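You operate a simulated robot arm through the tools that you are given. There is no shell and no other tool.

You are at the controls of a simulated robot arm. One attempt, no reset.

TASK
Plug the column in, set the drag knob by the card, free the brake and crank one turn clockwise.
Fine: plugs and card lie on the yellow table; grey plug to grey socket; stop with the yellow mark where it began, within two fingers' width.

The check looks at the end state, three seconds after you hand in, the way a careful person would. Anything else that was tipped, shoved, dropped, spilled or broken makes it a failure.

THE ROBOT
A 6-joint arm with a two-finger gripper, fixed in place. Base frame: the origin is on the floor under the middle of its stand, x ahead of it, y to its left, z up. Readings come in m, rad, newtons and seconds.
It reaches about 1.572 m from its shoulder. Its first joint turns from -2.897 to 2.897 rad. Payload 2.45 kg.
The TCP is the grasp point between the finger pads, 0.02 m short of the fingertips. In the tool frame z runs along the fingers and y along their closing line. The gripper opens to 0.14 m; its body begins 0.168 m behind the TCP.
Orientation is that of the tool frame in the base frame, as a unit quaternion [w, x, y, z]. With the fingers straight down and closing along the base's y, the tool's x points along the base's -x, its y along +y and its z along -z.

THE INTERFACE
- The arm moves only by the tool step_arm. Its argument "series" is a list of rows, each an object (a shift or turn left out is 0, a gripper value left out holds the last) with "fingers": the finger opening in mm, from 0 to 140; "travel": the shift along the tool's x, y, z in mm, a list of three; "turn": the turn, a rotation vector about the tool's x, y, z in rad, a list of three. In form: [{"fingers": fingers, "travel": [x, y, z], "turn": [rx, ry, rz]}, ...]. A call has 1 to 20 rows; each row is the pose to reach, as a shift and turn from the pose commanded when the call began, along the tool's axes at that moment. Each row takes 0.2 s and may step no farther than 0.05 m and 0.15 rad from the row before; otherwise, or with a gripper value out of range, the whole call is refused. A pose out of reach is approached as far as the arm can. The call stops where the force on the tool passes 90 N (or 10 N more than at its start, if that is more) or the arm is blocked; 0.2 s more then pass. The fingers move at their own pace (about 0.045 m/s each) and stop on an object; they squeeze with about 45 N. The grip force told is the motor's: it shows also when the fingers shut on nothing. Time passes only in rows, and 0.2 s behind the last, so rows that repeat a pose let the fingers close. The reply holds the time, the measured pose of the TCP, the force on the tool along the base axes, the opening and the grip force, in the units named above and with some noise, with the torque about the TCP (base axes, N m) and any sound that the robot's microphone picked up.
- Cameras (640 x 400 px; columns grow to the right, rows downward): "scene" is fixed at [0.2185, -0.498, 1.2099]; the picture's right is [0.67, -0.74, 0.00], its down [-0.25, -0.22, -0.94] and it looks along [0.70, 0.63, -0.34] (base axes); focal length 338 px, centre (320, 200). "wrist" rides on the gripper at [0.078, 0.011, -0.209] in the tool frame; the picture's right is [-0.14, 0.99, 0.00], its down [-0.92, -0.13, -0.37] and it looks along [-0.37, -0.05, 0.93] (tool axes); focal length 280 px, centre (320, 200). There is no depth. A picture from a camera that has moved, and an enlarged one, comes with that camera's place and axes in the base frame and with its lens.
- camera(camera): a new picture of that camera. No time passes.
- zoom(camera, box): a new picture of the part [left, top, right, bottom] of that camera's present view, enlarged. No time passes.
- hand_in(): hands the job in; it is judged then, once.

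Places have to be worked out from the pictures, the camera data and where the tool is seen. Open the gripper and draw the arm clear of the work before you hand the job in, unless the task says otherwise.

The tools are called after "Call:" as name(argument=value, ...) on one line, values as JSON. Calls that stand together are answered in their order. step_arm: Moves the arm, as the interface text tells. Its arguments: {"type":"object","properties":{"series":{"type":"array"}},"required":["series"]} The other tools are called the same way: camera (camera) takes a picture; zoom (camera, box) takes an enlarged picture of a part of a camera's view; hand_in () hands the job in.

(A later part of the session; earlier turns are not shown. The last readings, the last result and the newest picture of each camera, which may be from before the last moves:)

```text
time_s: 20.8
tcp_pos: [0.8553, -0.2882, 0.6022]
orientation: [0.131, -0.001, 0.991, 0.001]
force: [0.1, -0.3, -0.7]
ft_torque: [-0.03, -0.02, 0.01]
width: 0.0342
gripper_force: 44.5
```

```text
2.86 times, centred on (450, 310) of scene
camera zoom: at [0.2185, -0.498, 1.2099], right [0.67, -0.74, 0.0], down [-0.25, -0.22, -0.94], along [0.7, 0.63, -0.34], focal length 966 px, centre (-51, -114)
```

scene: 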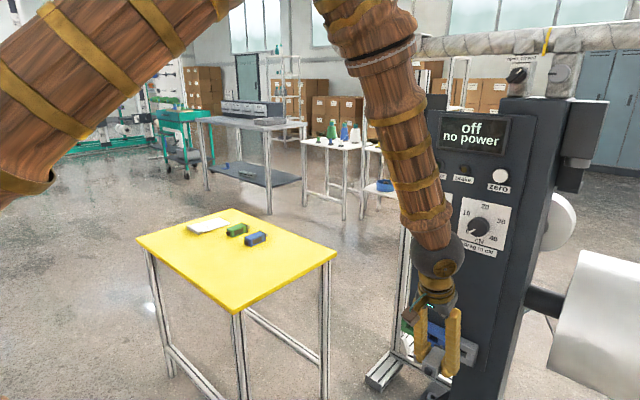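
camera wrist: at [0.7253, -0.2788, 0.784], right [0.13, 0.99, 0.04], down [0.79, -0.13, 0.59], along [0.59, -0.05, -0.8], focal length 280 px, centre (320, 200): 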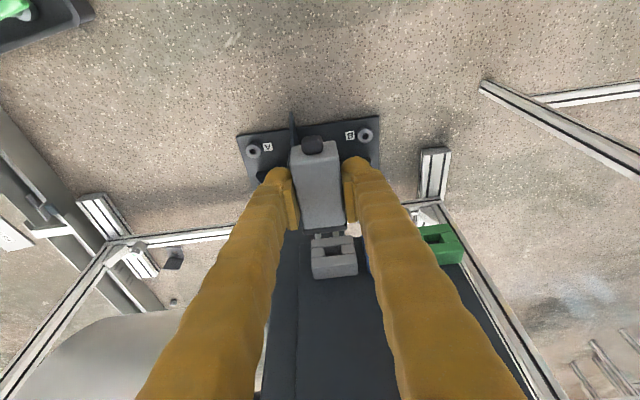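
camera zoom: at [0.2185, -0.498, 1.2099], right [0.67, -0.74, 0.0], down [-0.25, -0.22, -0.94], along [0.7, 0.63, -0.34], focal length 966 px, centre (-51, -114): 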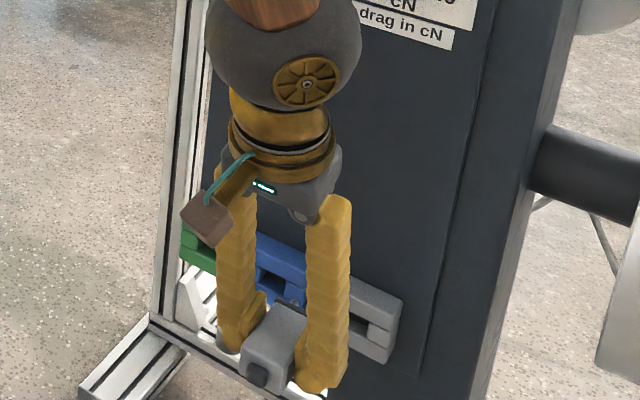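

From this view the socket's slot centre is (≈1.057, -0.292, 0.477), 26 mm wide, and the prongs' midpoint is at y≈-0.291, so lateral alignment is already within a millimetre. I'll go down and forward to the pre-insert pose, TCP (0.95, -0.289, 0.488).

Call:
step_arm(series=[{"travel": [-12.4, -0.2, 27]}, {"travel": [-24.8, -0.4, 53.9]}, {"travel": [-37.3, -0.6, 80.9]}, {"travel": [-49.7, -0.8, 107.8]}, {"travel": [-62.1, -1, 134.8]}, {"travel": [-62.1, -1, 134.8]}])

Call:
zoom(camera="wrist", box=[260, 190, 400, 300])

Call:
zoom(camera="scene", box=[410, 280, 510, 380])

Call:
camera(camera="scene")

```text
time_s: 22.2
tcp_pos: [0.9481, -0.2905, 0.4883]
orientation: [0.131, 0.0, 0.991, 0.001]
force: [-0.4, 0.5, -1.0]
ft_torque: [-0.04, 0.01, 0.01]
width: 0.0345
gripper_force: 44.8
```

```text
3.64 times, centred on (330, 245) of wrist
camera zoom: at [0.8171, -0.2803, 0.6685], right [0.13, 0.99, 0.04], down [0.79, -0.13, 0.59], along [0.59, -0.05, -0.8], focal length 1020 px, centre (284, 36)
```

zoom: 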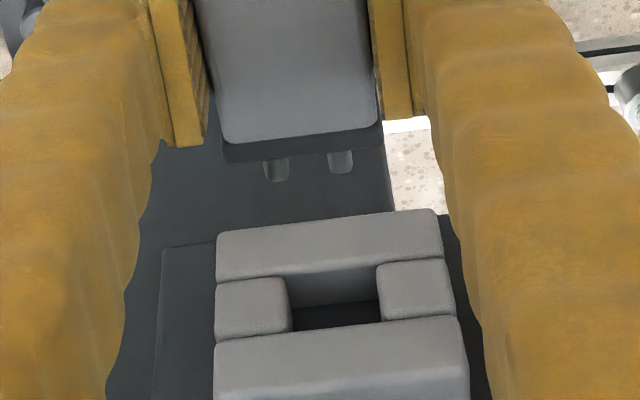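

```text
4.00 times, centred on (460, 330) of scene
camera zoom: at [0.2185, -0.498, 1.2099], right [0.67, -0.74, 0.0], down [-0.25, -0.22, -0.94], along [0.7, 0.63, -0.34], focal length 1352 px, centre (-240, -320)
```

zoom: 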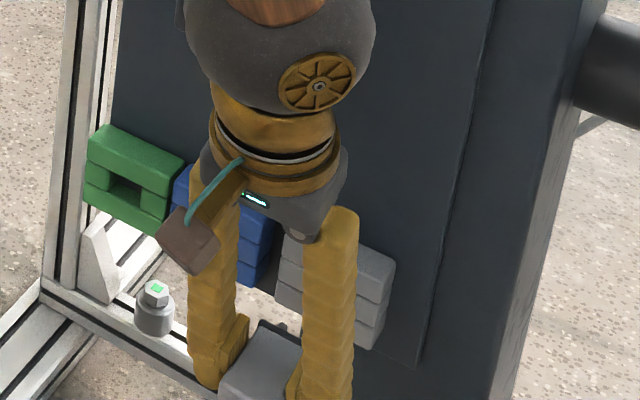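

```text
taken
```

scene: 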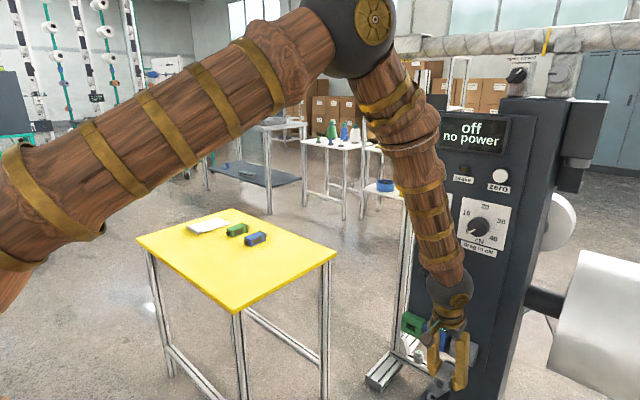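

Close now; the prongs look about 1 mm off in y from the slot centre. I'll zoom tighter for a finer measurement before pushing in.

Call:
zoom(camera="wrist", box=[296, 218, 376, 268])

Call:
zoom(camera="wrist", box=[296, 250, 376, 300])

```text
8.00 times, centred on (336, 243) of wrist
camera zoom: at [0.8171, -0.2803, 0.6685], right [0.13, 0.99, 0.04], down [0.79, -0.13, 0.59], along [0.59, -0.05, -0.8], focal length 2243 px, centre (192, -144)
```

zoom: 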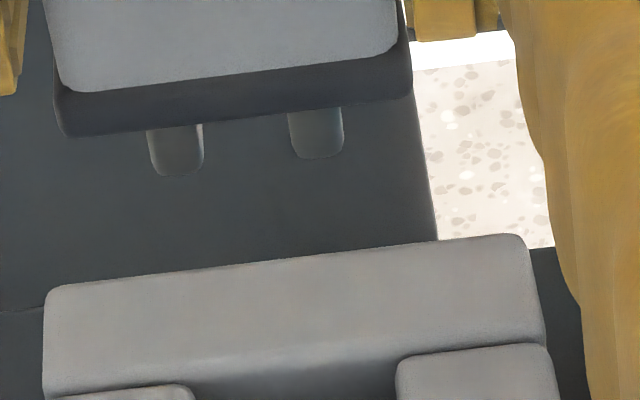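

```text
8.00 times, centred on (336, 275) of wrist
camera zoom: at [0.8171, -0.2803, 0.6685], right [0.13, 0.99, 0.04], down [0.79, -0.13, 0.59], along [0.59, -0.05, -0.8], focal length 2243 px, centre (192, -400)
```

zoom: 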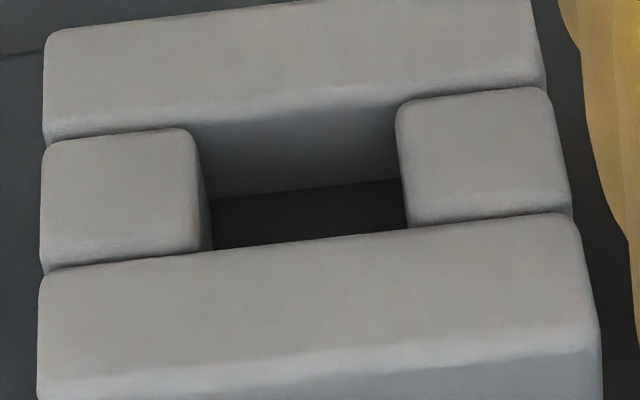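

Fine measurement: slot centre y≈-0.2914, z≈0.4787; prong centre y≈-0.2925, z≈0.477. I'll correct +1.2 mm in y and +1.5 mm in z and advance until the prong tips just enter the slot.

Call:
step_arm(series=[{"travel": [-0.4, 1.2, -1.4]}, {"travel": [-13.6, 1.2, 2.1]}, {"travel": [-26.9, 1.2, 5.7]}, {"travel": [-38, 1.2, 8.7]}, {"travel": [-46, 1.2, 10.8]}, {"travel": [-53.5, 1.2, 12.8]}, {"travel": [-53.5, 1.2, 12.8]}])

Call:
zoom(camera="wrist", box=[276, 208, 372, 268])

```text
time_s: 23.8
tcp_pos: [1.0028, -0.2899, 0.4882]
orientation: [0.13, -0.001, 0.992, 0.0]
force: [-0.4, -0.6, -1.3]
ft_torque: [0.01, -0.03, -0.03]
width: 0.0344
gripper_force: 44.9
```

```text
6.67 times, centred on (324, 238) of wrist
camera zoom: at [0.8727, -0.2802, 0.6693], right [0.13, 0.99, 0.04], down [0.79, -0.13, 0.59], along [0.59, -0.05, -0.8], focal length 1869 px, centre (293, -53)
```

zoom: 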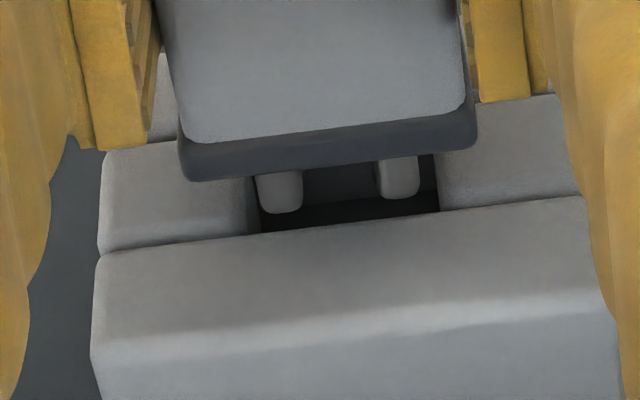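

The prong tips are inside the slot with no contact force, but sit about 1.2 mm toward -y of centre. I'll shift +1.2 mm and push on gently, about 18 mm.

Call:
step_arm(series=[{"travel": [0, 1.2, 0]}, {"travel": [-4.8, 1.2, 1.3]}, {"travel": [-9.7, 1.2, 2.6]}, {"travel": [-13.5, 1.2, 3.6]}, {"travel": [-17.4, 1.2, 4.7]}, {"travel": [-17.4, 1.2, 4.7]}])

Call:
zoom(camera="wrist", box=[276, 188, 372, 248])

Call:
zoom(camera="scene", box=[410, 90, 530, 190])

```text
time_s: 25.2
tcp_pos: [1.0207, -0.2876, 0.4882]
orientation: [0.13, -0.001, 0.992, 0.0]
force: [-7.5, -0.5, -24.3]
ft_torque: [-0.02, 0.66, -0.08]
width: 0.0343
gripper_force: 45.1
```

```text
6.67 times, centred on (324, 218) of wrist
camera zoom: at [0.8905, -0.2787, 0.6698], right [0.13, 0.99, 0.04], down [0.8, -0.13, 0.59], along [0.59, -0.05, -0.8], focal length 1869 px, centre (293, 80)
```

zoom: 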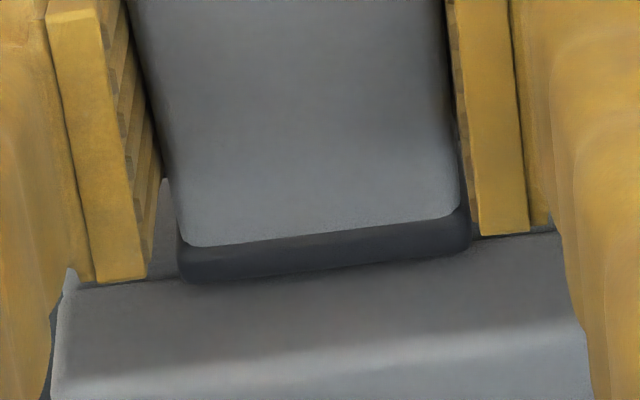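

```text
4.00 times, centred on (470, 140) of scene
camera zoom: at [0.2185, -0.498, 1.2099], right [0.67, -0.74, 0.0], down [-0.25, -0.22, -0.94], along [0.7, 0.63, -0.34], focal length 1352 px, centre (-280, 440)
```

zoom: 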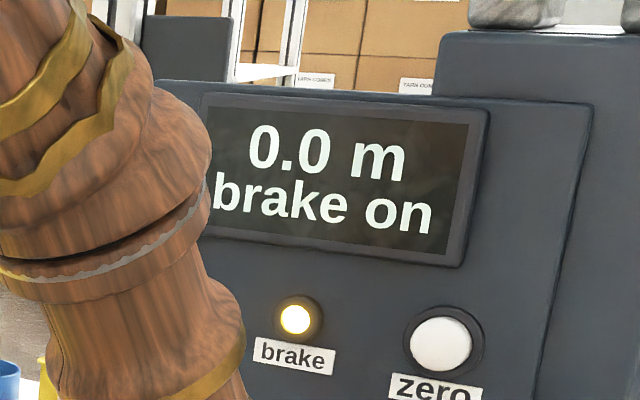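

The display has come on: "0.0 m, brake on", with the brake lamp lit, so the plug is connected. There's a 24 N downward reaction, so I'll lower 1.5 mm and press 2 mm further in to seat it without strain.

Call:
step_arm(series=[{"travel": [0.4, 0, 1.4]}, {"travel": [-1.5, 0, 2]}, {"travel": [-1.5, 0, 2]}])

Call:
zoom(camera="wrist", box=[276, 188, 372, 248])

```text
time_s: 26.0
tcp_pos: [1.0228, -0.2891, 0.4884]
orientation: [0.13, -0.001, 0.992, 0.001]
force: [-15.3, 4.9, -0.1]
ft_torque: [0.05, 0.18, 0.08]
width: 0.0347
gripper_force: 44.7
```

```text
6.67 times, centred on (324, 218) of wrist
camera zoom: at [0.8923, -0.2787, 0.6695], right [0.13, 0.99, 0.04], down [0.79, -0.13, 0.59], along [0.59, -0.05, -0.8], focal length 1869 px, centre (293, 80)
```

zoom: 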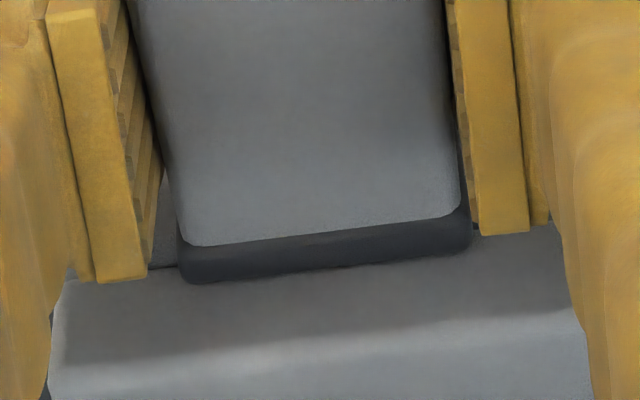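

Vertical strain is gone and there's a 15 N axial reaction. I'll push 3 mm more to confirm it is bottomed on the flange.

Call:
step_arm(series=[{"travel": [-1.4, 0, 0.4]}, {"travel": [-2.9, 0, 0.8]}, {"travel": [-2.9, 0, 0.8]}])

Call:
zoom(camera="wrist", box=[276, 188, 372, 248])

Call:
zoom(camera="scene", box=[410, 270, 510, 390])

```text
time_s: 26.8
tcp_pos: [1.025, -0.2892, 0.487]
orientation: [0.129, -0.001, 0.992, 0.001]
force: [-35.8, 10.1, 10.8]
ft_torque: [0.1, -0.12, 0.08]
width: 0.0348
gripper_force: 45.0
```

```text
6.67 times, centred on (324, 218) of wrist
camera zoom: at [0.8947, -0.2789, 0.6685], right [0.13, 0.99, 0.04], down [0.8, -0.13, 0.59], along [0.59, -0.05, -0.8], focal length 1869 px, centre (293, 80)
```

zoom: 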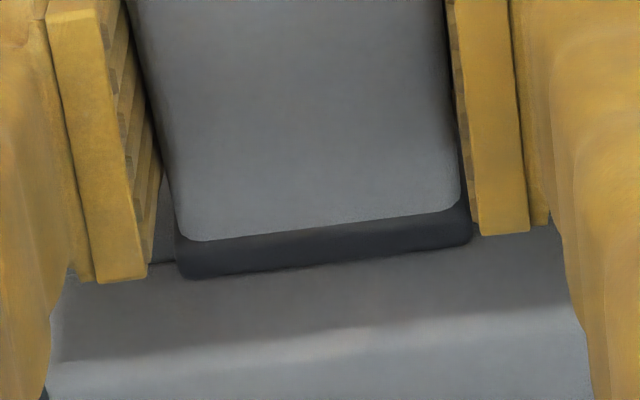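

```text
3.33 times, centred on (460, 330) of scene
camera zoom: at [0.2185, -0.498, 1.2099], right [0.67, -0.74, 0.0], down [-0.25, -0.22, -0.94], along [0.7, 0.63, -0.34], focal length 1127 px, centre (-147, -233)
```

zoom: 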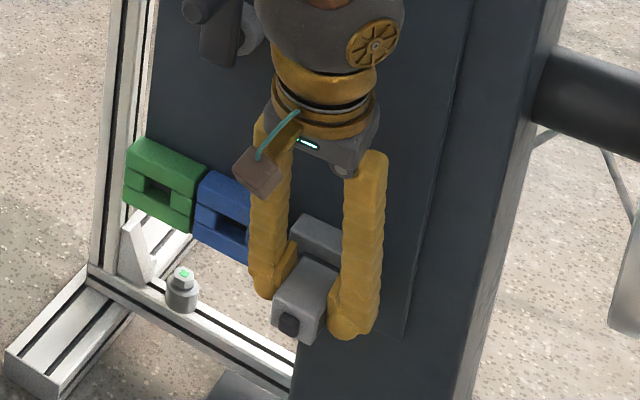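

36 N axial and the flange is flat against the socket, so it's seated. I'll ease off 2.5 mm, open the fingers to 52 mm and check the plug stays.

Call:
step_arm(series=[{"travel": [2.4, 0, -0.6]}, {"fingers": 52, "travel": [2.4, 0, -0.6]}, {"travel": [2.4, 0, -0.6]}, {"travel": [2.4, 0, -0.6]}])

Call:
zoom(camera="wrist", box=[256, 138, 384, 248])

Call:
zoom(camera="scene", box=[410, 90, 530, 190])

```text
time_s: 27.8
tcp_pos: [1.0226, -0.2893, 0.487]
orientation: [0.131, -0.001, 0.991, 0.0]
force: [0.2, -0.1, 0.7]
ft_torque: [-0.01, -0.02, 0.03]
width: 0.0519
gripper_force: 0.1
```

```text
3.64 times, centred on (320, 193) of wrist
camera zoom: at [0.8927, -0.2796, 0.6686], right [0.13, 0.99, 0.04], down [0.79, -0.13, 0.59], along [0.59, -0.05, -0.8], focal length 1020 px, centre (320, 226)
```

zoom: 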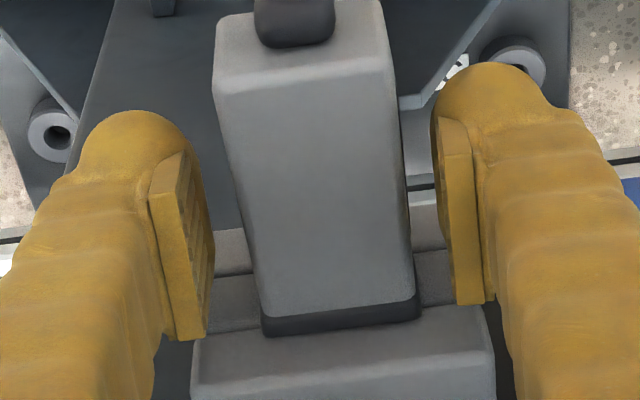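

```text
4.00 times, centred on (470, 140) of scene
camera zoom: at [0.2185, -0.498, 1.2099], right [0.67, -0.74, 0.0], down [-0.25, -0.22, -0.94], along [0.7, 0.63, -0.34], focal length 1352 px, centre (-280, 440)
```

zoom: 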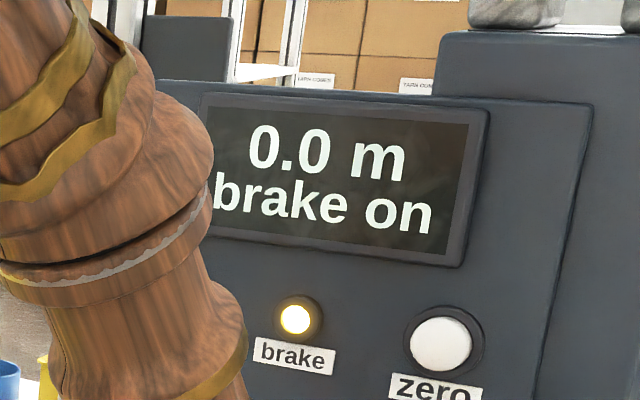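

The plug stays put in the socket and the display remains on. I'll withdraw straight back 150 mm and then rise to about (0.76, -0.15, 0.92), clear of the crank and lever.

Call:
step_arm(series=[{"travel": [36.2, 0, -9.7]}, {"travel": [72.4, 0, -19.5]}, {"travel": [108.6, 0, -29.2]}, {"travel": [144.9, 0, -39]}, {"travel": [144.5, 13.9, -83.7]}, {"travel": [144.1, 27.9, -128.5]}, {"travel": [143.8, 41.8, -173.2]}, {"travel": [143.4, 55.7, -217.9]}, {"travel": [143, 69.7, -262.7]}, {"travel": [142.7, 83.6, -307.4]}, {"travel": [142.3, 97.5, -352.1]}, {"travel": [141.9, 111.4, -396.8]}, {"travel": [141.6, 125.4, -441.6]}, {"travel": [141.2, 139.3, -486.3]}, {"travel": [141.2, 139.3, -486.3]}])

Call:
camera(camera="scene")

Call:
zoom(camera="scene", box=[395, 290, 505, 390])

```text
time_s: 31.0
tcp_pos: [0.7641, -0.1513, 0.9209]
orientation: [0.13, -0.001, 0.991, 0.001]
force: [-0.7, -0.5, 0.2]
ft_torque: [0.03, -0.01, -0.02]
width: 0.0517
gripper_force: 0.0
```

```text
taken
```

scene: 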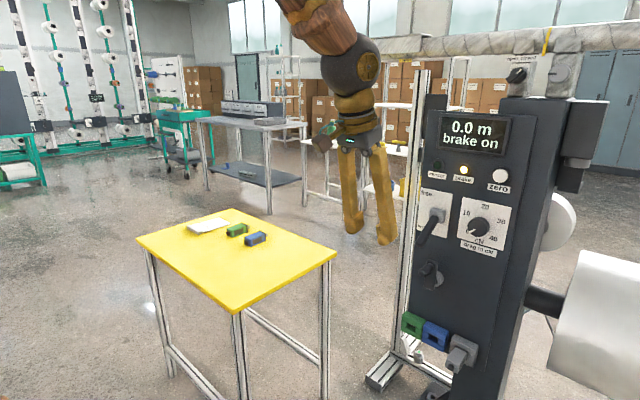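

```text
4.00 times, centred on (450, 340) of scene
camera zoom: at [0.2185, -0.498, 1.2099], right [0.67, -0.74, 0.0], down [-0.25, -0.22, -0.94], along [0.7, 0.63, -0.34], focal length 1352 px, centre (-200, -360)
```

zoom: 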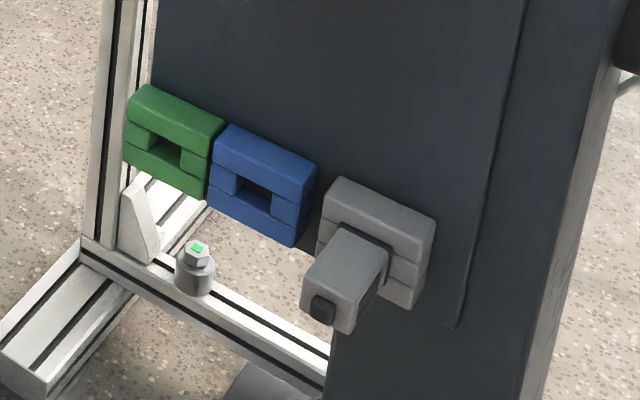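

Plug is seated in the grey socket and the arm is clear. Now I swing the tool round the left side (yaw 0.5, pitch 0.8) so it can then face the panel for the knob.

Call:
step_arm(series=[{"turn": [-0.0512, -0.1055, -0.0873]}, {"turn": [-0.1024, -0.211, -0.1746]}, {"turn": [-0.1536, -0.3164, -0.262]}, {"turn": [-0.2048, -0.4219, -0.3493]}, {"turn": [-0.256, -0.5274, -0.4366]}, {"turn": [-0.256, -0.5274, -0.4366]}, {"turn": [-0.256, -0.5274, -0.4366]}])

```text
time_s: 32.6
tcp_pos: [0.762, -0.1504, 0.9208]
orientation: [0.378, -0.228, 0.892, 0.097]
force: [0.0, 0.3, -0.2]
ft_torque: [0.0, 0.01, -0.01]
width: 0.0517
gripper_force: 0.0
```

Pose reached exactly. Now I swing forward to nearly horizontal (pitch 1.48, tool roll +0.3 to leave wrist range for the clockwise turn) at about (0.86, -0.24, 0.90).

Call:
step_arm(series=[{"travel": [-2.1, -18, 6.5], "turn": [0.0519, -0.1046, 0.0708]}, {"travel": [-4.2, -36, 13], "turn": [0.1037, -0.2093, 0.1415]}, {"travel": [-6.3, -54, 19.5], "turn": [0.1556, -0.3139, 0.2123]}, {"travel": [-8.5, -72, 25.9], "turn": [0.2075, -0.4185, 0.283]}, {"travel": [-10.6, -90, 32.4], "turn": [0.2594, -0.5231, 0.3538]}, {"travel": [-12.7, -108, 38.9], "turn": [0.3112, -0.6278, 0.4245]}, {"travel": [-14.8, -126, 45.4], "turn": [0.3631, -0.7324, 0.4953]}, {"travel": [-14.8, -126, 45.4], "turn": [0.3631, -0.7324, 0.4953]}, {"travel": [-14.8, -126, 45.4], "turn": [0.3631, -0.7324, 0.4953]}])

Call:
camera(camera="wrist")

Call:
camera(camera="scene")

```text
time_s: 34.6
tcp_pos: [0.8601, -0.2404, 0.8999]
orientation: [0.666, 0.11, 0.731, 0.101]
force: [-0.4, -0.5, -0.9]
ft_torque: [-0.02, 0.01, 0.02]
width: 0.0521
gripper_force: 0.0
```

```text
taken
camera wrist: at [0.6458, -0.2067, 0.8468], right [0.04, 0.91, 0.42], down [-0.29, -0.39, 0.87], along [0.96, -0.16, 0.25], focal length 280 px, centre (320, 200)
```

wrist: 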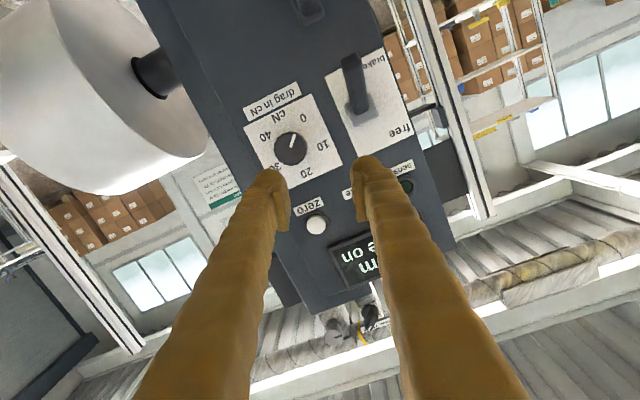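

```text
taken
```

scene: 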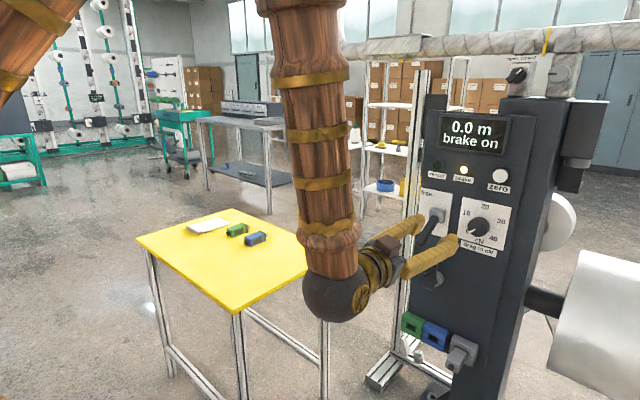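

The pose is now reached exactly, with the tool nearly horizontal facing the panel. I'll zoom on the knob from here to refine its place.

Call:
zoom(camera="wrist", box=[240, 100, 352, 190])

Call:
zoom(camera="scene", box=[420, 180, 520, 260])

```text
4.44 times, centred on (296, 145) of wrist
camera zoom: at [0.6458, -0.2067, 0.8468], right [0.04, 0.91, 0.42], down [-0.29, -0.39, 0.87], along [0.96, -0.16, 0.25], focal length 1246 px, centre (427, 444)
```

zoom: 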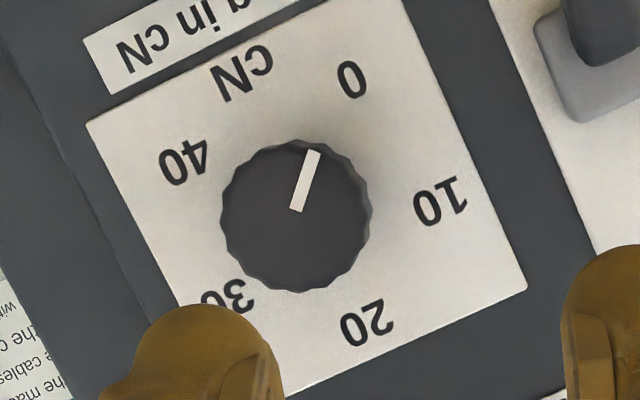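

```text
5.00 times, centred on (470, 220) of scene
camera zoom: at [0.2185, -0.498, 1.2099], right [0.67, -0.74, 0.0], down [-0.25, -0.22, -0.94], along [0.7, 0.63, -0.34], focal length 1690 px, centre (-430, 100)
```

zoom: 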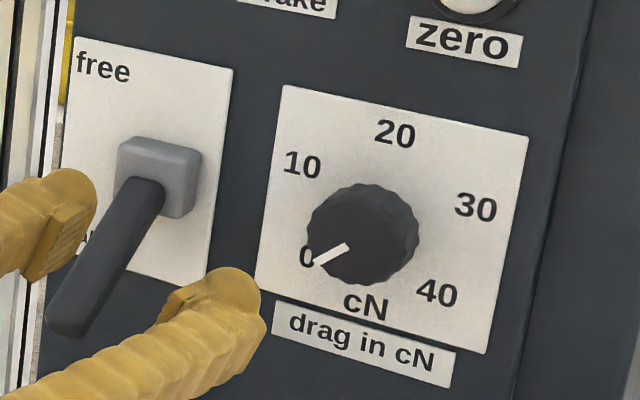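

The knob's centre agrees from both views: front face at about (1.049, -0.279, 0.866), 48–50 mm in diameter. I'll open to 80 mm, level the tool, and come to a pre-grasp at (0.985, -0.279, 0.866).

Call:
step_arm(series=[{"fingers": 80, "travel": [2, -8.7, 25.5], "turn": [-0.0054, -0.0173, 0]}, {"travel": [3.9, -17.4, 51.1], "turn": [-0.0107, -0.0347, 0]}, {"travel": [5.9, -26.2, 76.6], "turn": [-0.0161, -0.052, 0]}, {"travel": [7.8, -34.9, 102.2], "turn": [-0.0214, -0.0694, 0]}, {"travel": [9.8, -43.6, 127.7], "turn": [-0.0268, -0.0867, 0]}, {"travel": [9.8, -43.6, 127.7], "turn": [-0.0268, -0.0867, 0]}])

Call:
camera(camera="wrist")

Call:
zoom(camera="scene", box=[390, 160, 530, 270])

```text
time_s: 36.0
tcp_pos: [0.9856, -0.2815, 0.8674]
orientation: [0.699, 0.106, 0.7, 0.107]
force: [0.0, 0.3, -0.4]
ft_torque: [0.01, -0.01, 0.01]
width: 0.08
gripper_force: 0.1
```

```text
taken
camera wrist: at [0.7757, -0.2481, 0.7945], right [0.0, 0.91, 0.42], down [-0.37, -0.39, 0.84], along [0.93, -0.16, 0.33], focal length 280 px, centre (320, 200)
```

wrist: 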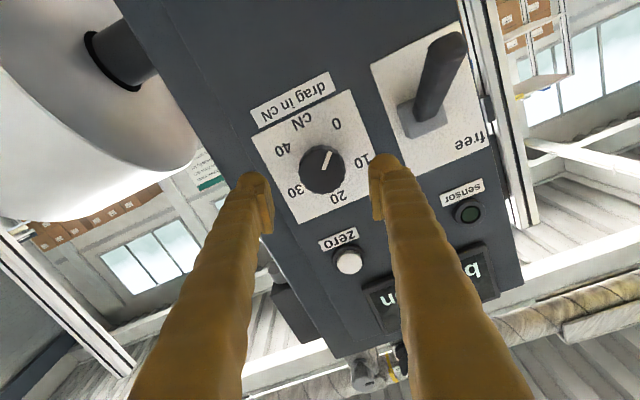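

```text
3.64 times, centred on (460, 215) of scene
camera zoom: at [0.2185, -0.498, 1.2099], right [0.67, -0.74, 0.0], down [-0.25, -0.22, -0.94], along [0.7, 0.63, -0.34], focal length 1229 px, centre (-189, 146)
```

zoom: 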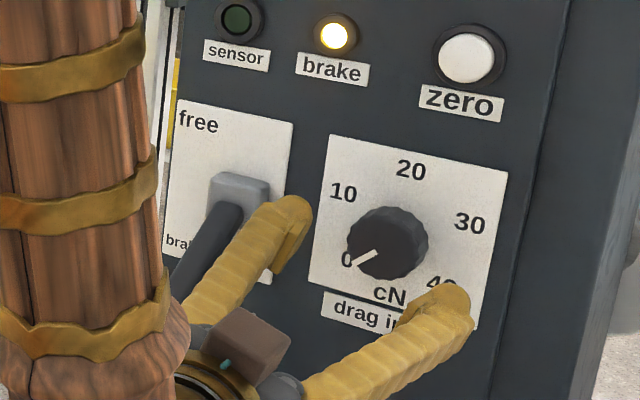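

Aligned within 3 mm; the knob is at y≈-0.279, z≈0.865. I'll make that small correction and advance 56 mm so the pads overlap the knob, fingers still open.

Call:
step_arm(series=[{"travel": [2.7, 1.9, 10]}, {"travel": [2.7, 1.9, 25]}, {"travel": [2.7, 1.9, 40]}, {"travel": [2.7, 1.9, 50]}, {"travel": [2.7, 1.9, 56.5]}, {"travel": [2.7, 1.9, 56.5]}])

Call:
camera(camera="wrist")

Call:
zoom(camera="scene", box=[410, 180, 510, 260])

```text
time_s: 37.4
tcp_pos: [1.0414, -0.2757, 0.8623]
orientation: [0.699, 0.105, 0.7, 0.106]
force: [0.7, 0.0, 0.3]
ft_torque: [-0.02, 0.03, 0.02]
width: 0.0799
gripper_force: 0.1
```

```text
taken
camera wrist: at [0.8316, -0.2422, 0.7915], right [0.0, 0.91, 0.42], down [-0.37, -0.39, 0.84], along [0.93, -0.16, 0.33], focal length 280 px, centre (320, 200)
```

wrist: 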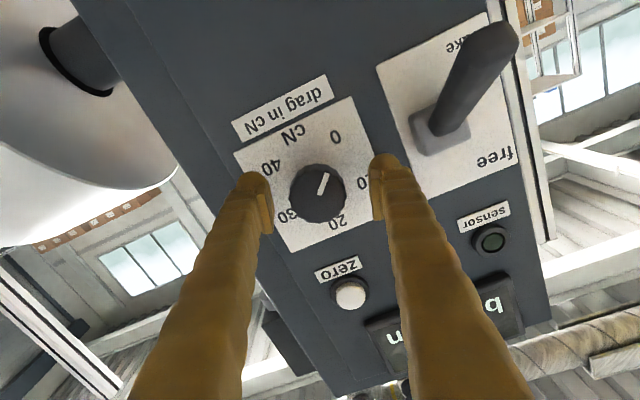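

```text
5.00 times, centred on (460, 220) of scene
camera zoom: at [0.2185, -0.498, 1.2099], right [0.67, -0.74, 0.0], down [-0.25, -0.22, -0.94], along [0.7, 0.63, -0.34], focal length 1690 px, centre (-380, 100)
```

zoom: 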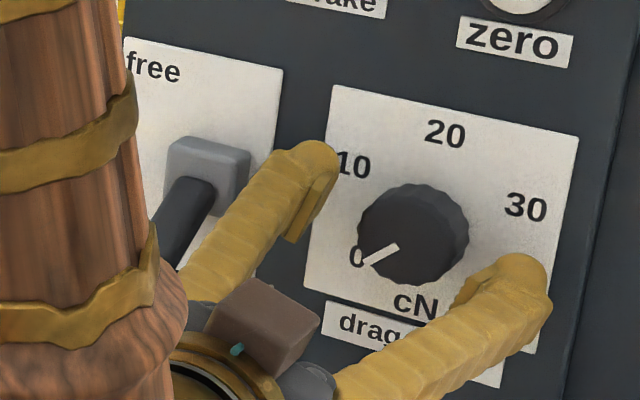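

The knob sits between the pads, offset about 1.7 mm along the closing line. I'll correct that, go 4 mm deeper, and close on the knob.

Call:
step_arm(series=[{"travel": [0, -1.6, 4]}, {"travel": [0, -1.6, 4]}, {"fingers": 0, "travel": [0, -1.6, 4]}, {"travel": [0, -1.6, 4]}, {"travel": [0, -1.6, 4]}, {"travel": [0, -1.6, 4]}, {"travel": [0, -1.6, 4]}])

Call:
zoom(camera="wrist", box=[240, 120, 400, 240])

Call:
zoom(camera="scene", box=[410, 180, 510, 260])

```text
time_s: 39.0
tcp_pos: [1.046, -0.2764, 0.8616]
orientation: [0.699, 0.105, 0.7, 0.107]
force: [2.9, -4.3, -0.9]
ft_torque: [0.04, 0.05, -0.02]
width: 0.0451
gripper_force: 45.2
```

```text
3.33 times, centred on (320, 180) of wrist
camera zoom: at [0.836, -0.2446, 0.7911], right [0.0, 0.91, 0.42], down [-0.37, -0.39, 0.84], along [0.93, -0.16, 0.33], focal length 935 px, centre (320, 267)
```

zoom: 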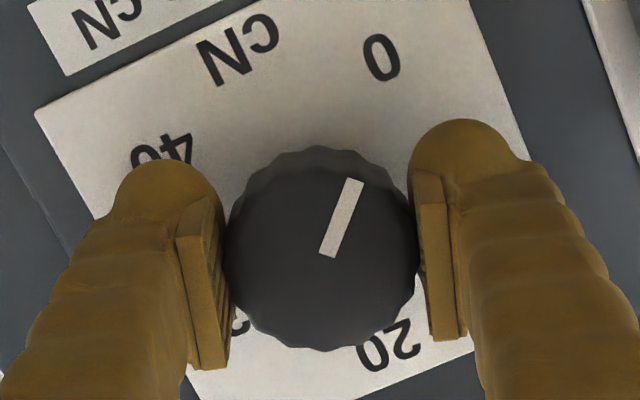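

```text
5.00 times, centred on (460, 220) of scene
camera zoom: at [0.2185, -0.498, 1.2099], right [0.67, -0.74, 0.0], down [-0.25, -0.22, -0.94], along [0.7, 0.63, -0.34], focal length 1690 px, centre (-380, 100)
```

zoom: 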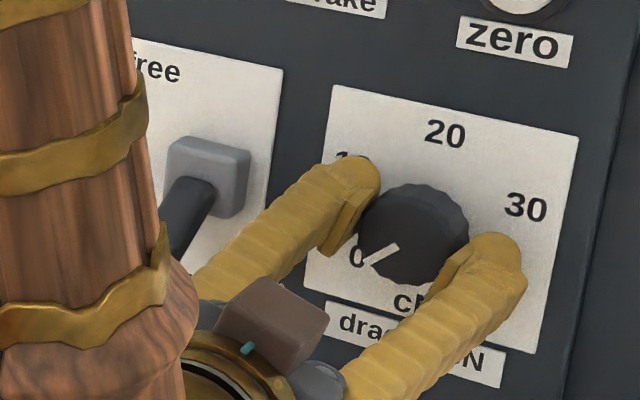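

Gripped cleanly at 45 mm with no side load. I'll turn clockwise in two halves; first +67.5° about the tool axis, then check the pointer against 10.

Call:
step_arm(series=[{"turn": [0, 0, 0.1178]}, {"turn": [0, 0, 0.2356]}, {"turn": [0, 0, 0.3534]}, {"turn": [0, 0, 0.4712]}, {"turn": [0, 0, 0.589]}, {"turn": [0, 0, 0.7069]}, {"turn": [0, 0, 0.8247]}, {"turn": [0, 0, 0.9425]}, {"turn": [0, 0, 1.0603]}, {"turn": [0, 0, 1.1781]}, {"turn": [0, 0, 1.1781]}])

Call:
camera(camera="wrist")

Call:
zoom(camera="scene", box=[410, 170, 520, 260])

```text
time_s: 41.4
tcp_pos: [1.0444, -0.2785, 0.8656]
orientation: [0.522, 0.476, 0.522, 0.478]
force: [-3.0, 38.7, 36.8]
ft_torque: [-0.05, -0.34, 0.17]
width: 0.0458
gripper_force: 44.8
```

```text
taken
camera wrist: at [0.8359, -0.1991, 0.8675], right [0.0, -0.04, 1.0], down [-0.37, -0.93, -0.04], along [0.93, -0.37, -0.02], focal length 280 px, centre (320, 200)
```

wrist: 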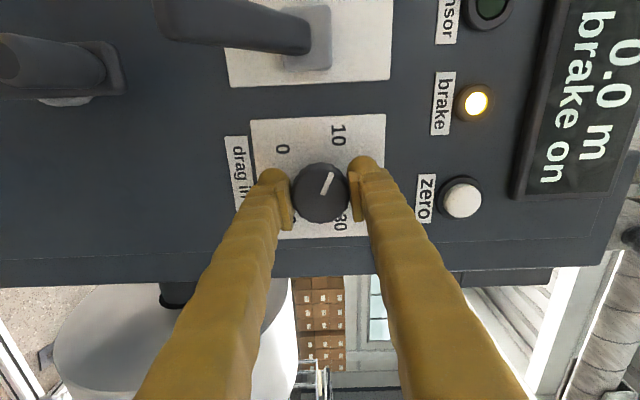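

```text
4.44 times, centred on (465, 215) of scene
camera zoom: at [0.2185, -0.498, 1.2099], right [0.67, -0.74, 0.0], down [-0.25, -0.22, -0.94], along [0.7, 0.63, -0.34], focal length 1503 px, centre (-324, 133)
```

zoom: 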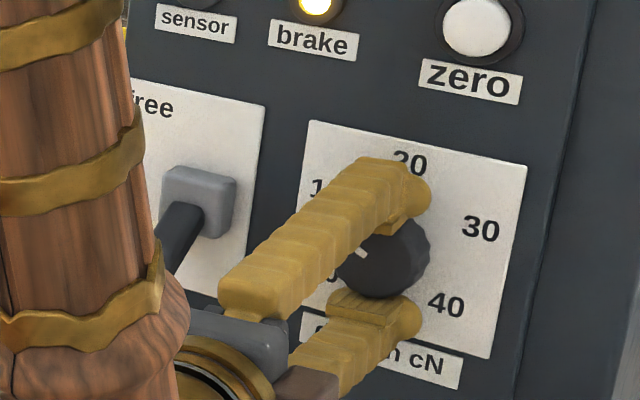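

The pointer has reached 10 as planned, but a 53 N side load shows my turning centre is about 4–5 mm off the knob axis. I'll shift the tool by (+3, +3.8) mm in y, z to relieve it and re-read the force.

Call:
step_arm(series=[{"travel": [1.3, 2, 0]}, {"travel": [2.6, 4.1, 0]}, {"travel": [2.6, 4.1, 0]}])

```text
time_s: 42.2
tcp_pos: [1.0438, -0.2769, 0.8644]
orientation: [0.523, 0.478, 0.523, 0.475]
force: [26.0, -15.0, 4.5]
ft_torque: [0.03, 0.06, -0.21]
width: 0.045
gripper_force: 45.0
```

The side load is mostly gone, with some leftover friction strain. I'll look at the knob between the pads to locate its true centre relative to the TCP.

Call:
zoom(camera="wrist", box=[240, 120, 400, 240])

```text
3.33 times, centred on (320, 180) of wrist
camera zoom: at [0.8354, -0.1983, 0.8689], right [0.0, -0.05, 1.0], down [-0.37, -0.93, -0.04], along [0.93, -0.37, -0.02], focal length 935 px, centre (320, 267)
```

zoom: 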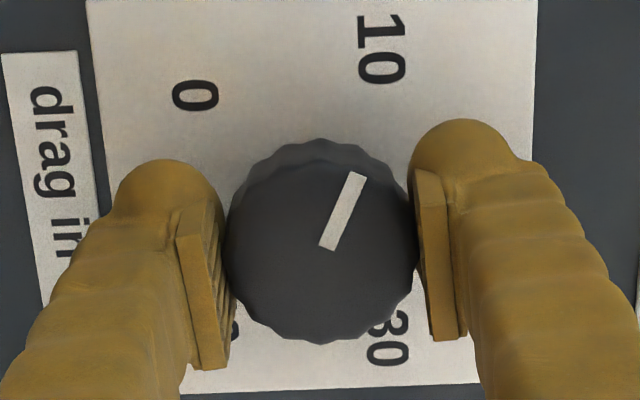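

The pointer is at 10; the knob centre lies about 3.3 mm off the tool axis toward tool -x. I'll release, recentre by that amount, and regrip so the second half turns about the true axis.

Call:
step_arm(series=[{"fingers": 72}, {"fingers": 72}, {"travel": [-3.3, -0.5, 0]}, {"travel": [-3.3, -0.5, 0]}])

Call:
zoom(camera="wrist", box=[240, 120, 400, 240])

```text
time_s: 43.2
tcp_pos: [1.0442, -0.2779, 0.8672]
orientation: [0.522, 0.477, 0.523, 0.476]
force: [0.5, -0.1, -0.4]
ft_torque: [0.02, -0.02, 0.01]
width: 0.0721
gripper_force: 0.1
```

```text
3.33 times, centred on (320, 180) of wrist
camera zoom: at [0.8353, -0.1999, 0.8702], right [0.0, -0.04, 1.0], down [-0.37, -0.93, -0.04], along [0.93, -0.37, -0.02], focal length 935 px, centre (320, 267)
```

zoom: 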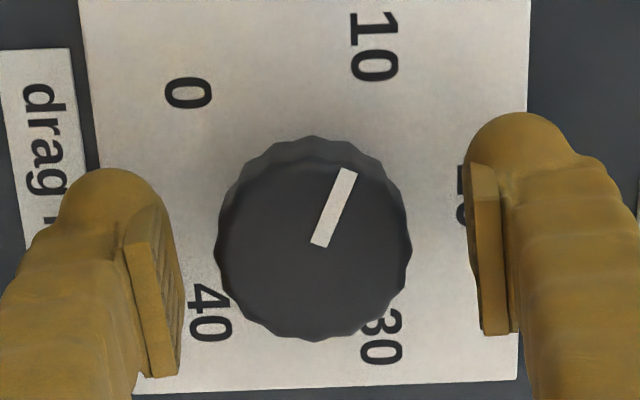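

With the fingers open the strain is zero and the pointer stayed at 10. The knob centre is still about 2.4 mm (tool -x) and 1.9 mm (tool -y) off the axis; I'll recentre and close again.

Call:
step_arm(series=[{"travel": [-2.4, -1.9, 0.5]}, {"travel": [-2.4, -1.9, 0.5]}, {"fingers": 0, "travel": [-2.4, -1.9, 0.5]}, {"travel": [-2.4, -1.9, 0.5]}, {"travel": [-2.4, -1.9, 0.5]}, {"travel": [-2.4, -1.9, 0.5]}, {"travel": [-2.4, -1.9, 0.5]}])

Call:
zoom(camera="wrist", box=[240, 120, 400, 240])

```text
time_s: 44.8
tcp_pos: [1.0459, -0.2808, 0.8646]
orientation: [0.522, 0.476, 0.524, 0.476]
force: [-1.4, 0.7, 7.9]
ft_torque: [0.04, -0.13, -0.02]
width: 0.0453
gripper_force: 44.8
```

```text
3.33 times, centred on (320, 180) of wrist
camera zoom: at [0.8359, -0.2027, 0.8685], right [0.0, -0.04, 1.0], down [-0.37, -0.93, -0.04], along [0.93, -0.37, -0.02], focal length 935 px, centre (320, 267)
```

zoom: 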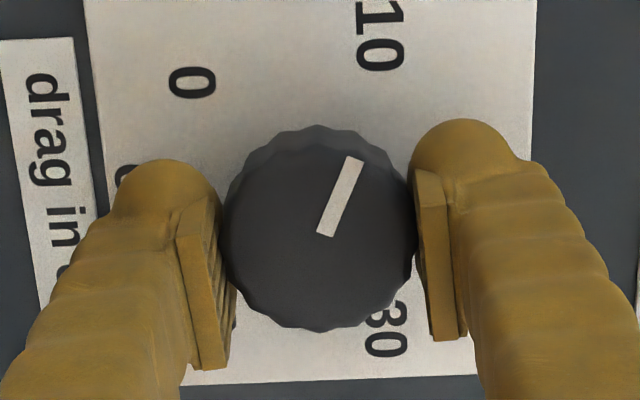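

Well centred now (8 N at most), and the pointer measures about 67° left of top, i.e. right at 10. I'll turn the remaining 67.5° clockwise to 20.

Call:
step_arm(series=[{"turn": [0, 0, 0.1178]}, {"turn": [0, 0, 0.2356]}, {"turn": [0, 0, 0.3534]}, {"turn": [0, 0, 0.4712]}, {"turn": [0, 0, 0.589]}, {"turn": [0, 0, 0.7069]}, {"turn": [0, 0, 0.8247]}, {"turn": [0, 0, 0.9425]}, {"turn": [0, 0, 1.0603]}, {"turn": [0, 0, 1.175]}, {"turn": [0, 0, 1.175]}])

Call:
zoom(camera="wrist", box=[240, 120, 400, 240])

Call:
zoom(camera="scene", box=[410, 170, 520, 260])

```text
time_s: 47.2
tcp_pos: [1.0448, -0.2795, 0.8625]
orientation: [0.169, 0.687, 0.172, 0.685]
force: [-17.8, 24.4, -36.1]
ft_torque: [-0.05, 0.43, 0.37]
width: 0.0452
gripper_force: 45.6
```

```text
3.33 times, centred on (320, 180) of wrist
camera zoom: at [0.8361, -0.2536, 0.9375], right [0.0, -0.94, 0.34], down [-0.37, -0.32, -0.87], along [0.93, -0.12, -0.35], focal length 935 px, centre (320, 267)
```

zoom: 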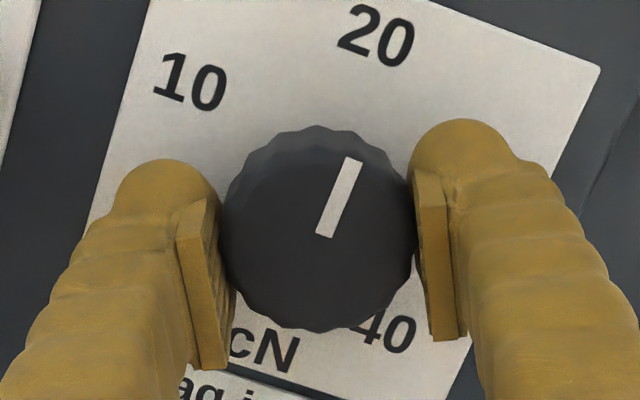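

```text
4.44 times, centred on (465, 215) of scene
camera zoom: at [0.2185, -0.498, 1.2099], right [0.67, -0.74, 0.0], down [-0.25, -0.22, -0.94], along [0.7, 0.63, -0.34], focal length 1503 px, centre (-324, 133)
```

zoom: 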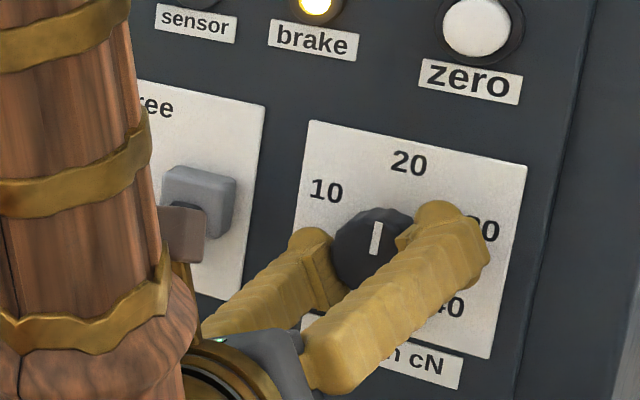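

The pointer is straight up at 20 (measured within 1°). I'll release and check that it stays there.

Call:
step_arm(series=[{"fingers": 72}, {"fingers": 72}, {"fingers": 72}])

Call:
zoom(camera="wrist", box=[240, 120, 400, 240])

Call:
zoom(camera="scene", box=[410, 170, 520, 260])

```text
time_s: 48.0
tcp_pos: [1.0465, -0.2811, 0.866]
orientation: [0.171, 0.686, 0.171, 0.686]
force: [-0.1, -0.5, -1.3]
ft_torque: [-0.01, 0.02, 0.0]
width: 0.072
gripper_force: 0.1
```

```text
3.33 times, centred on (320, 180) of wrist
camera zoom: at [0.8365, -0.2548, 0.9392], right [0.0, -0.94, 0.34], down [-0.37, -0.32, -0.87], along [0.93, -0.13, -0.35], focal length 935 px, centre (320, 267)
```

zoom: 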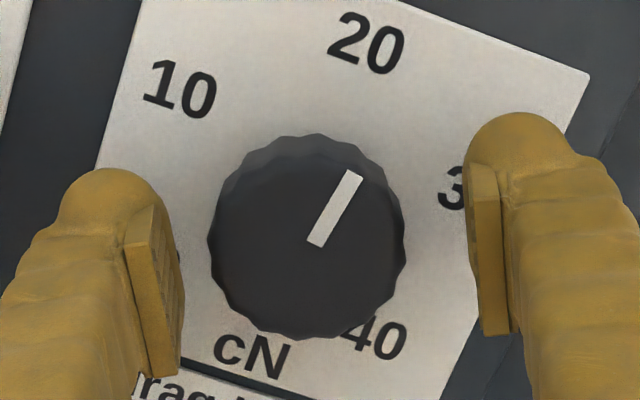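

```text
4.44 times, centred on (465, 215) of scene
camera zoom: at [0.2185, -0.498, 1.2099], right [0.67, -0.74, 0.0], down [-0.25, -0.22, -0.94], along [0.7, 0.63, -0.34], focal length 1503 px, centre (-324, 133)
```

zoom: 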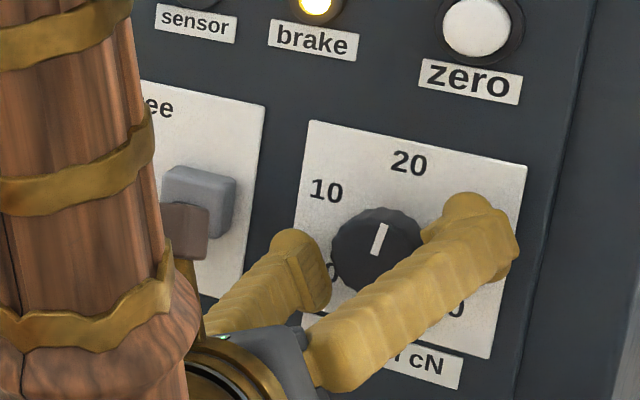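

After release the pointer sprang about 7° past 20 because of the side strain. I'll recentre on the knob (2 mm and 3.2 mm), regrip, turn back 7° counter-clockwise and release again.

Call:
step_arm(series=[{"travel": [-2, -3.2, 0]}, {"travel": [-2, -3.2, 0]}, {"fingers": 0, "travel": [-2, -3.2, 0]}, {"travel": [-2, -3.2, 0]}, {"travel": [-2, -3.2, 0]}, {"travel": [-2, -3.2, 0]}, {"travel": [-2, -3.2, 0]}])

Call:
zoom(camera="wrist", box=[240, 120, 400, 240])

```text
time_s: 49.6
tcp_pos: [1.0462, -0.2799, 0.8619]
orientation: [0.171, 0.687, 0.171, 0.686]
force: [3.5, -8.4, 3.1]
ft_torque: [0.03, -0.02, -0.13]
width: 0.0456
gripper_force: 45.6
```

```text
3.33 times, centred on (320, 180) of wrist
camera zoom: at [0.8361, -0.2531, 0.936], right [0.0, -0.94, 0.34], down [-0.37, -0.32, -0.87], along [0.93, -0.13, -0.35], focal length 935 px, centre (320, 267)
```

zoom: 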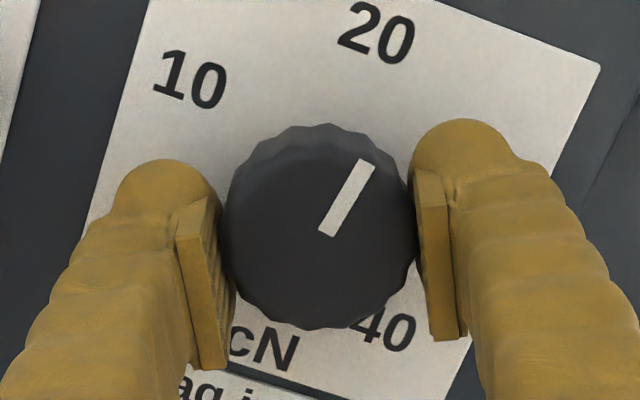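

Low strain this time; the pointer measures 7.5° clockwise of 20. Turning back -0.132 rad, then I'll check before release.

Call:
step_arm(series=[{"turn": [0, 0, -0.066]}, {"turn": [0, 0, -0.132]}, {"turn": [0, 0, -0.132]}])

Call:
zoom(camera="wrist", box=[240, 120, 400, 240])

```text
time_s: 50.4
tcp_pos: [1.0452, -0.2798, 0.8628]
orientation: [0.217, 0.674, 0.216, 0.673]
force: [22.8, -33.4, -3.8]
ft_torque: [0.1, 0.27, -0.27]
width: 0.0456
gripper_force: 44.8
```

```text
3.33 times, centred on (320, 180) of wrist
camera zoom: at [0.836, -0.2434, 0.9322], right [0.0, -0.89, 0.46], down [-0.37, -0.43, -0.82], along [0.93, -0.17, -0.33], focal length 935 px, centre (320, 267)
```

zoom: 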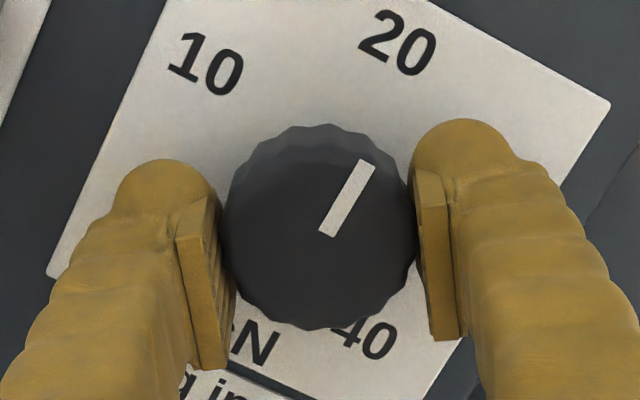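

The tool turned but a 33 N side load built up again, which would spring on release. I'll relax it first by shifting about 1.8 mm toward -y and 1.5 mm inward before opening.

Call:
step_arm(series=[{"travel": [-0.5, 0.7, 0.8]}, {"travel": [-1.05, 1.5, 1.5]}, {"travel": [-1.05, 1.5, 1.5]}])

Call:
zoom(camera="wrist", box=[240, 120, 400, 240])

```text
time_s: 51.2
tcp_pos: [1.0473, -0.2793, 0.8632]
orientation: [0.215, 0.674, 0.218, 0.672]
force: [-47.0, -6.9, 2.3]
ft_torque: [0.01, -0.2, -0.08]
width: 0.0455
gripper_force: 45.1
```

```text
3.33 times, centred on (320, 180) of wrist
camera zoom: at [0.8375, -0.2441, 0.9327], right [0.0, -0.89, 0.46], down [-0.37, -0.43, -0.82], along [0.93, -0.17, -0.33], focal length 935 px, centre (320, 267)
```

zoom: 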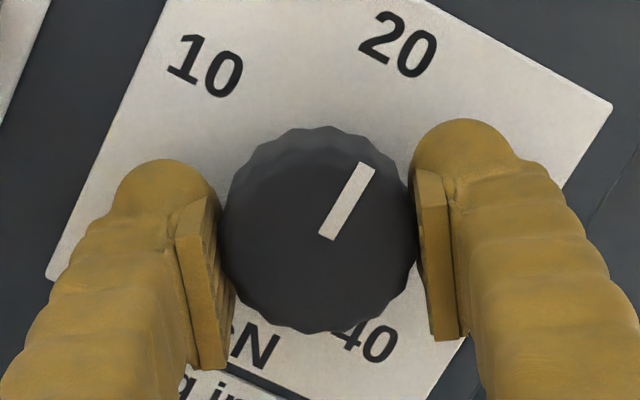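

Side load is relaxed but the axial direction is stiff (-47 N now), so I'll back out 1 mm and then open.

Call:
step_arm(series=[{"travel": [0, 0, -1]}, {"travel": [0, 0, -1]}])

```text
time_s: 51.8
tcp_pos: [1.0469, -0.2792, 0.8615]
orientation: [0.216, 0.674, 0.217, 0.673]
force: [-10.1, -3.4, -4.8]
ft_torque: [0.0, 0.02, -0.03]
width: 0.0455
gripper_force: 45.2
```

Strain is nearly zero now. I'll open the fingers and check where the pointer rests.

Call:
step_arm(series=[{"fingers": 72}, {"fingers": 72}, {"fingers": 72}])

Call:
zoom(camera="wrist", box=[240, 120, 400, 240])

Call:
zoom(camera="scene", box=[430, 190, 510, 250])

```text
time_s: 52.6
tcp_pos: [1.0466, -0.2808, 0.8628]
orientation: [0.215, 0.673, 0.217, 0.673]
force: [0.2, -1.0, -0.3]
ft_torque: [-0.01, -0.02, -0.01]
width: 0.0719
gripper_force: 0.1
```

```text
3.33 times, centred on (320, 180) of wrist
camera zoom: at [0.8372, -0.2445, 0.9327], right [0.0, -0.89, 0.46], down [-0.37, -0.43, -0.82], along [0.93, -0.17, -0.33], focal length 935 px, centre (320, 267)
```

zoom: 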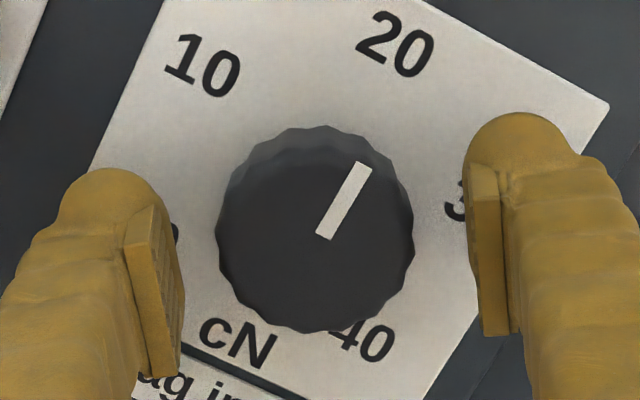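

```text
6.67 times, centred on (470, 220) of scene
camera zoom: at [0.2185, -0.498, 1.2099], right [0.67, -0.74, 0.0], down [-0.25, -0.22, -0.94], along [0.7, 0.63, -0.34], focal length 2254 px, centre (-680, 67)
```

zoom: 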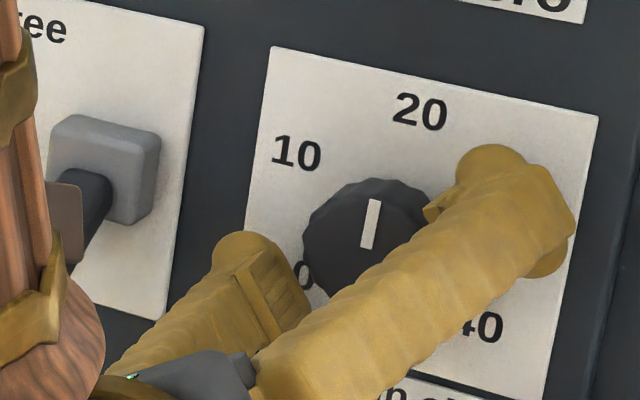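

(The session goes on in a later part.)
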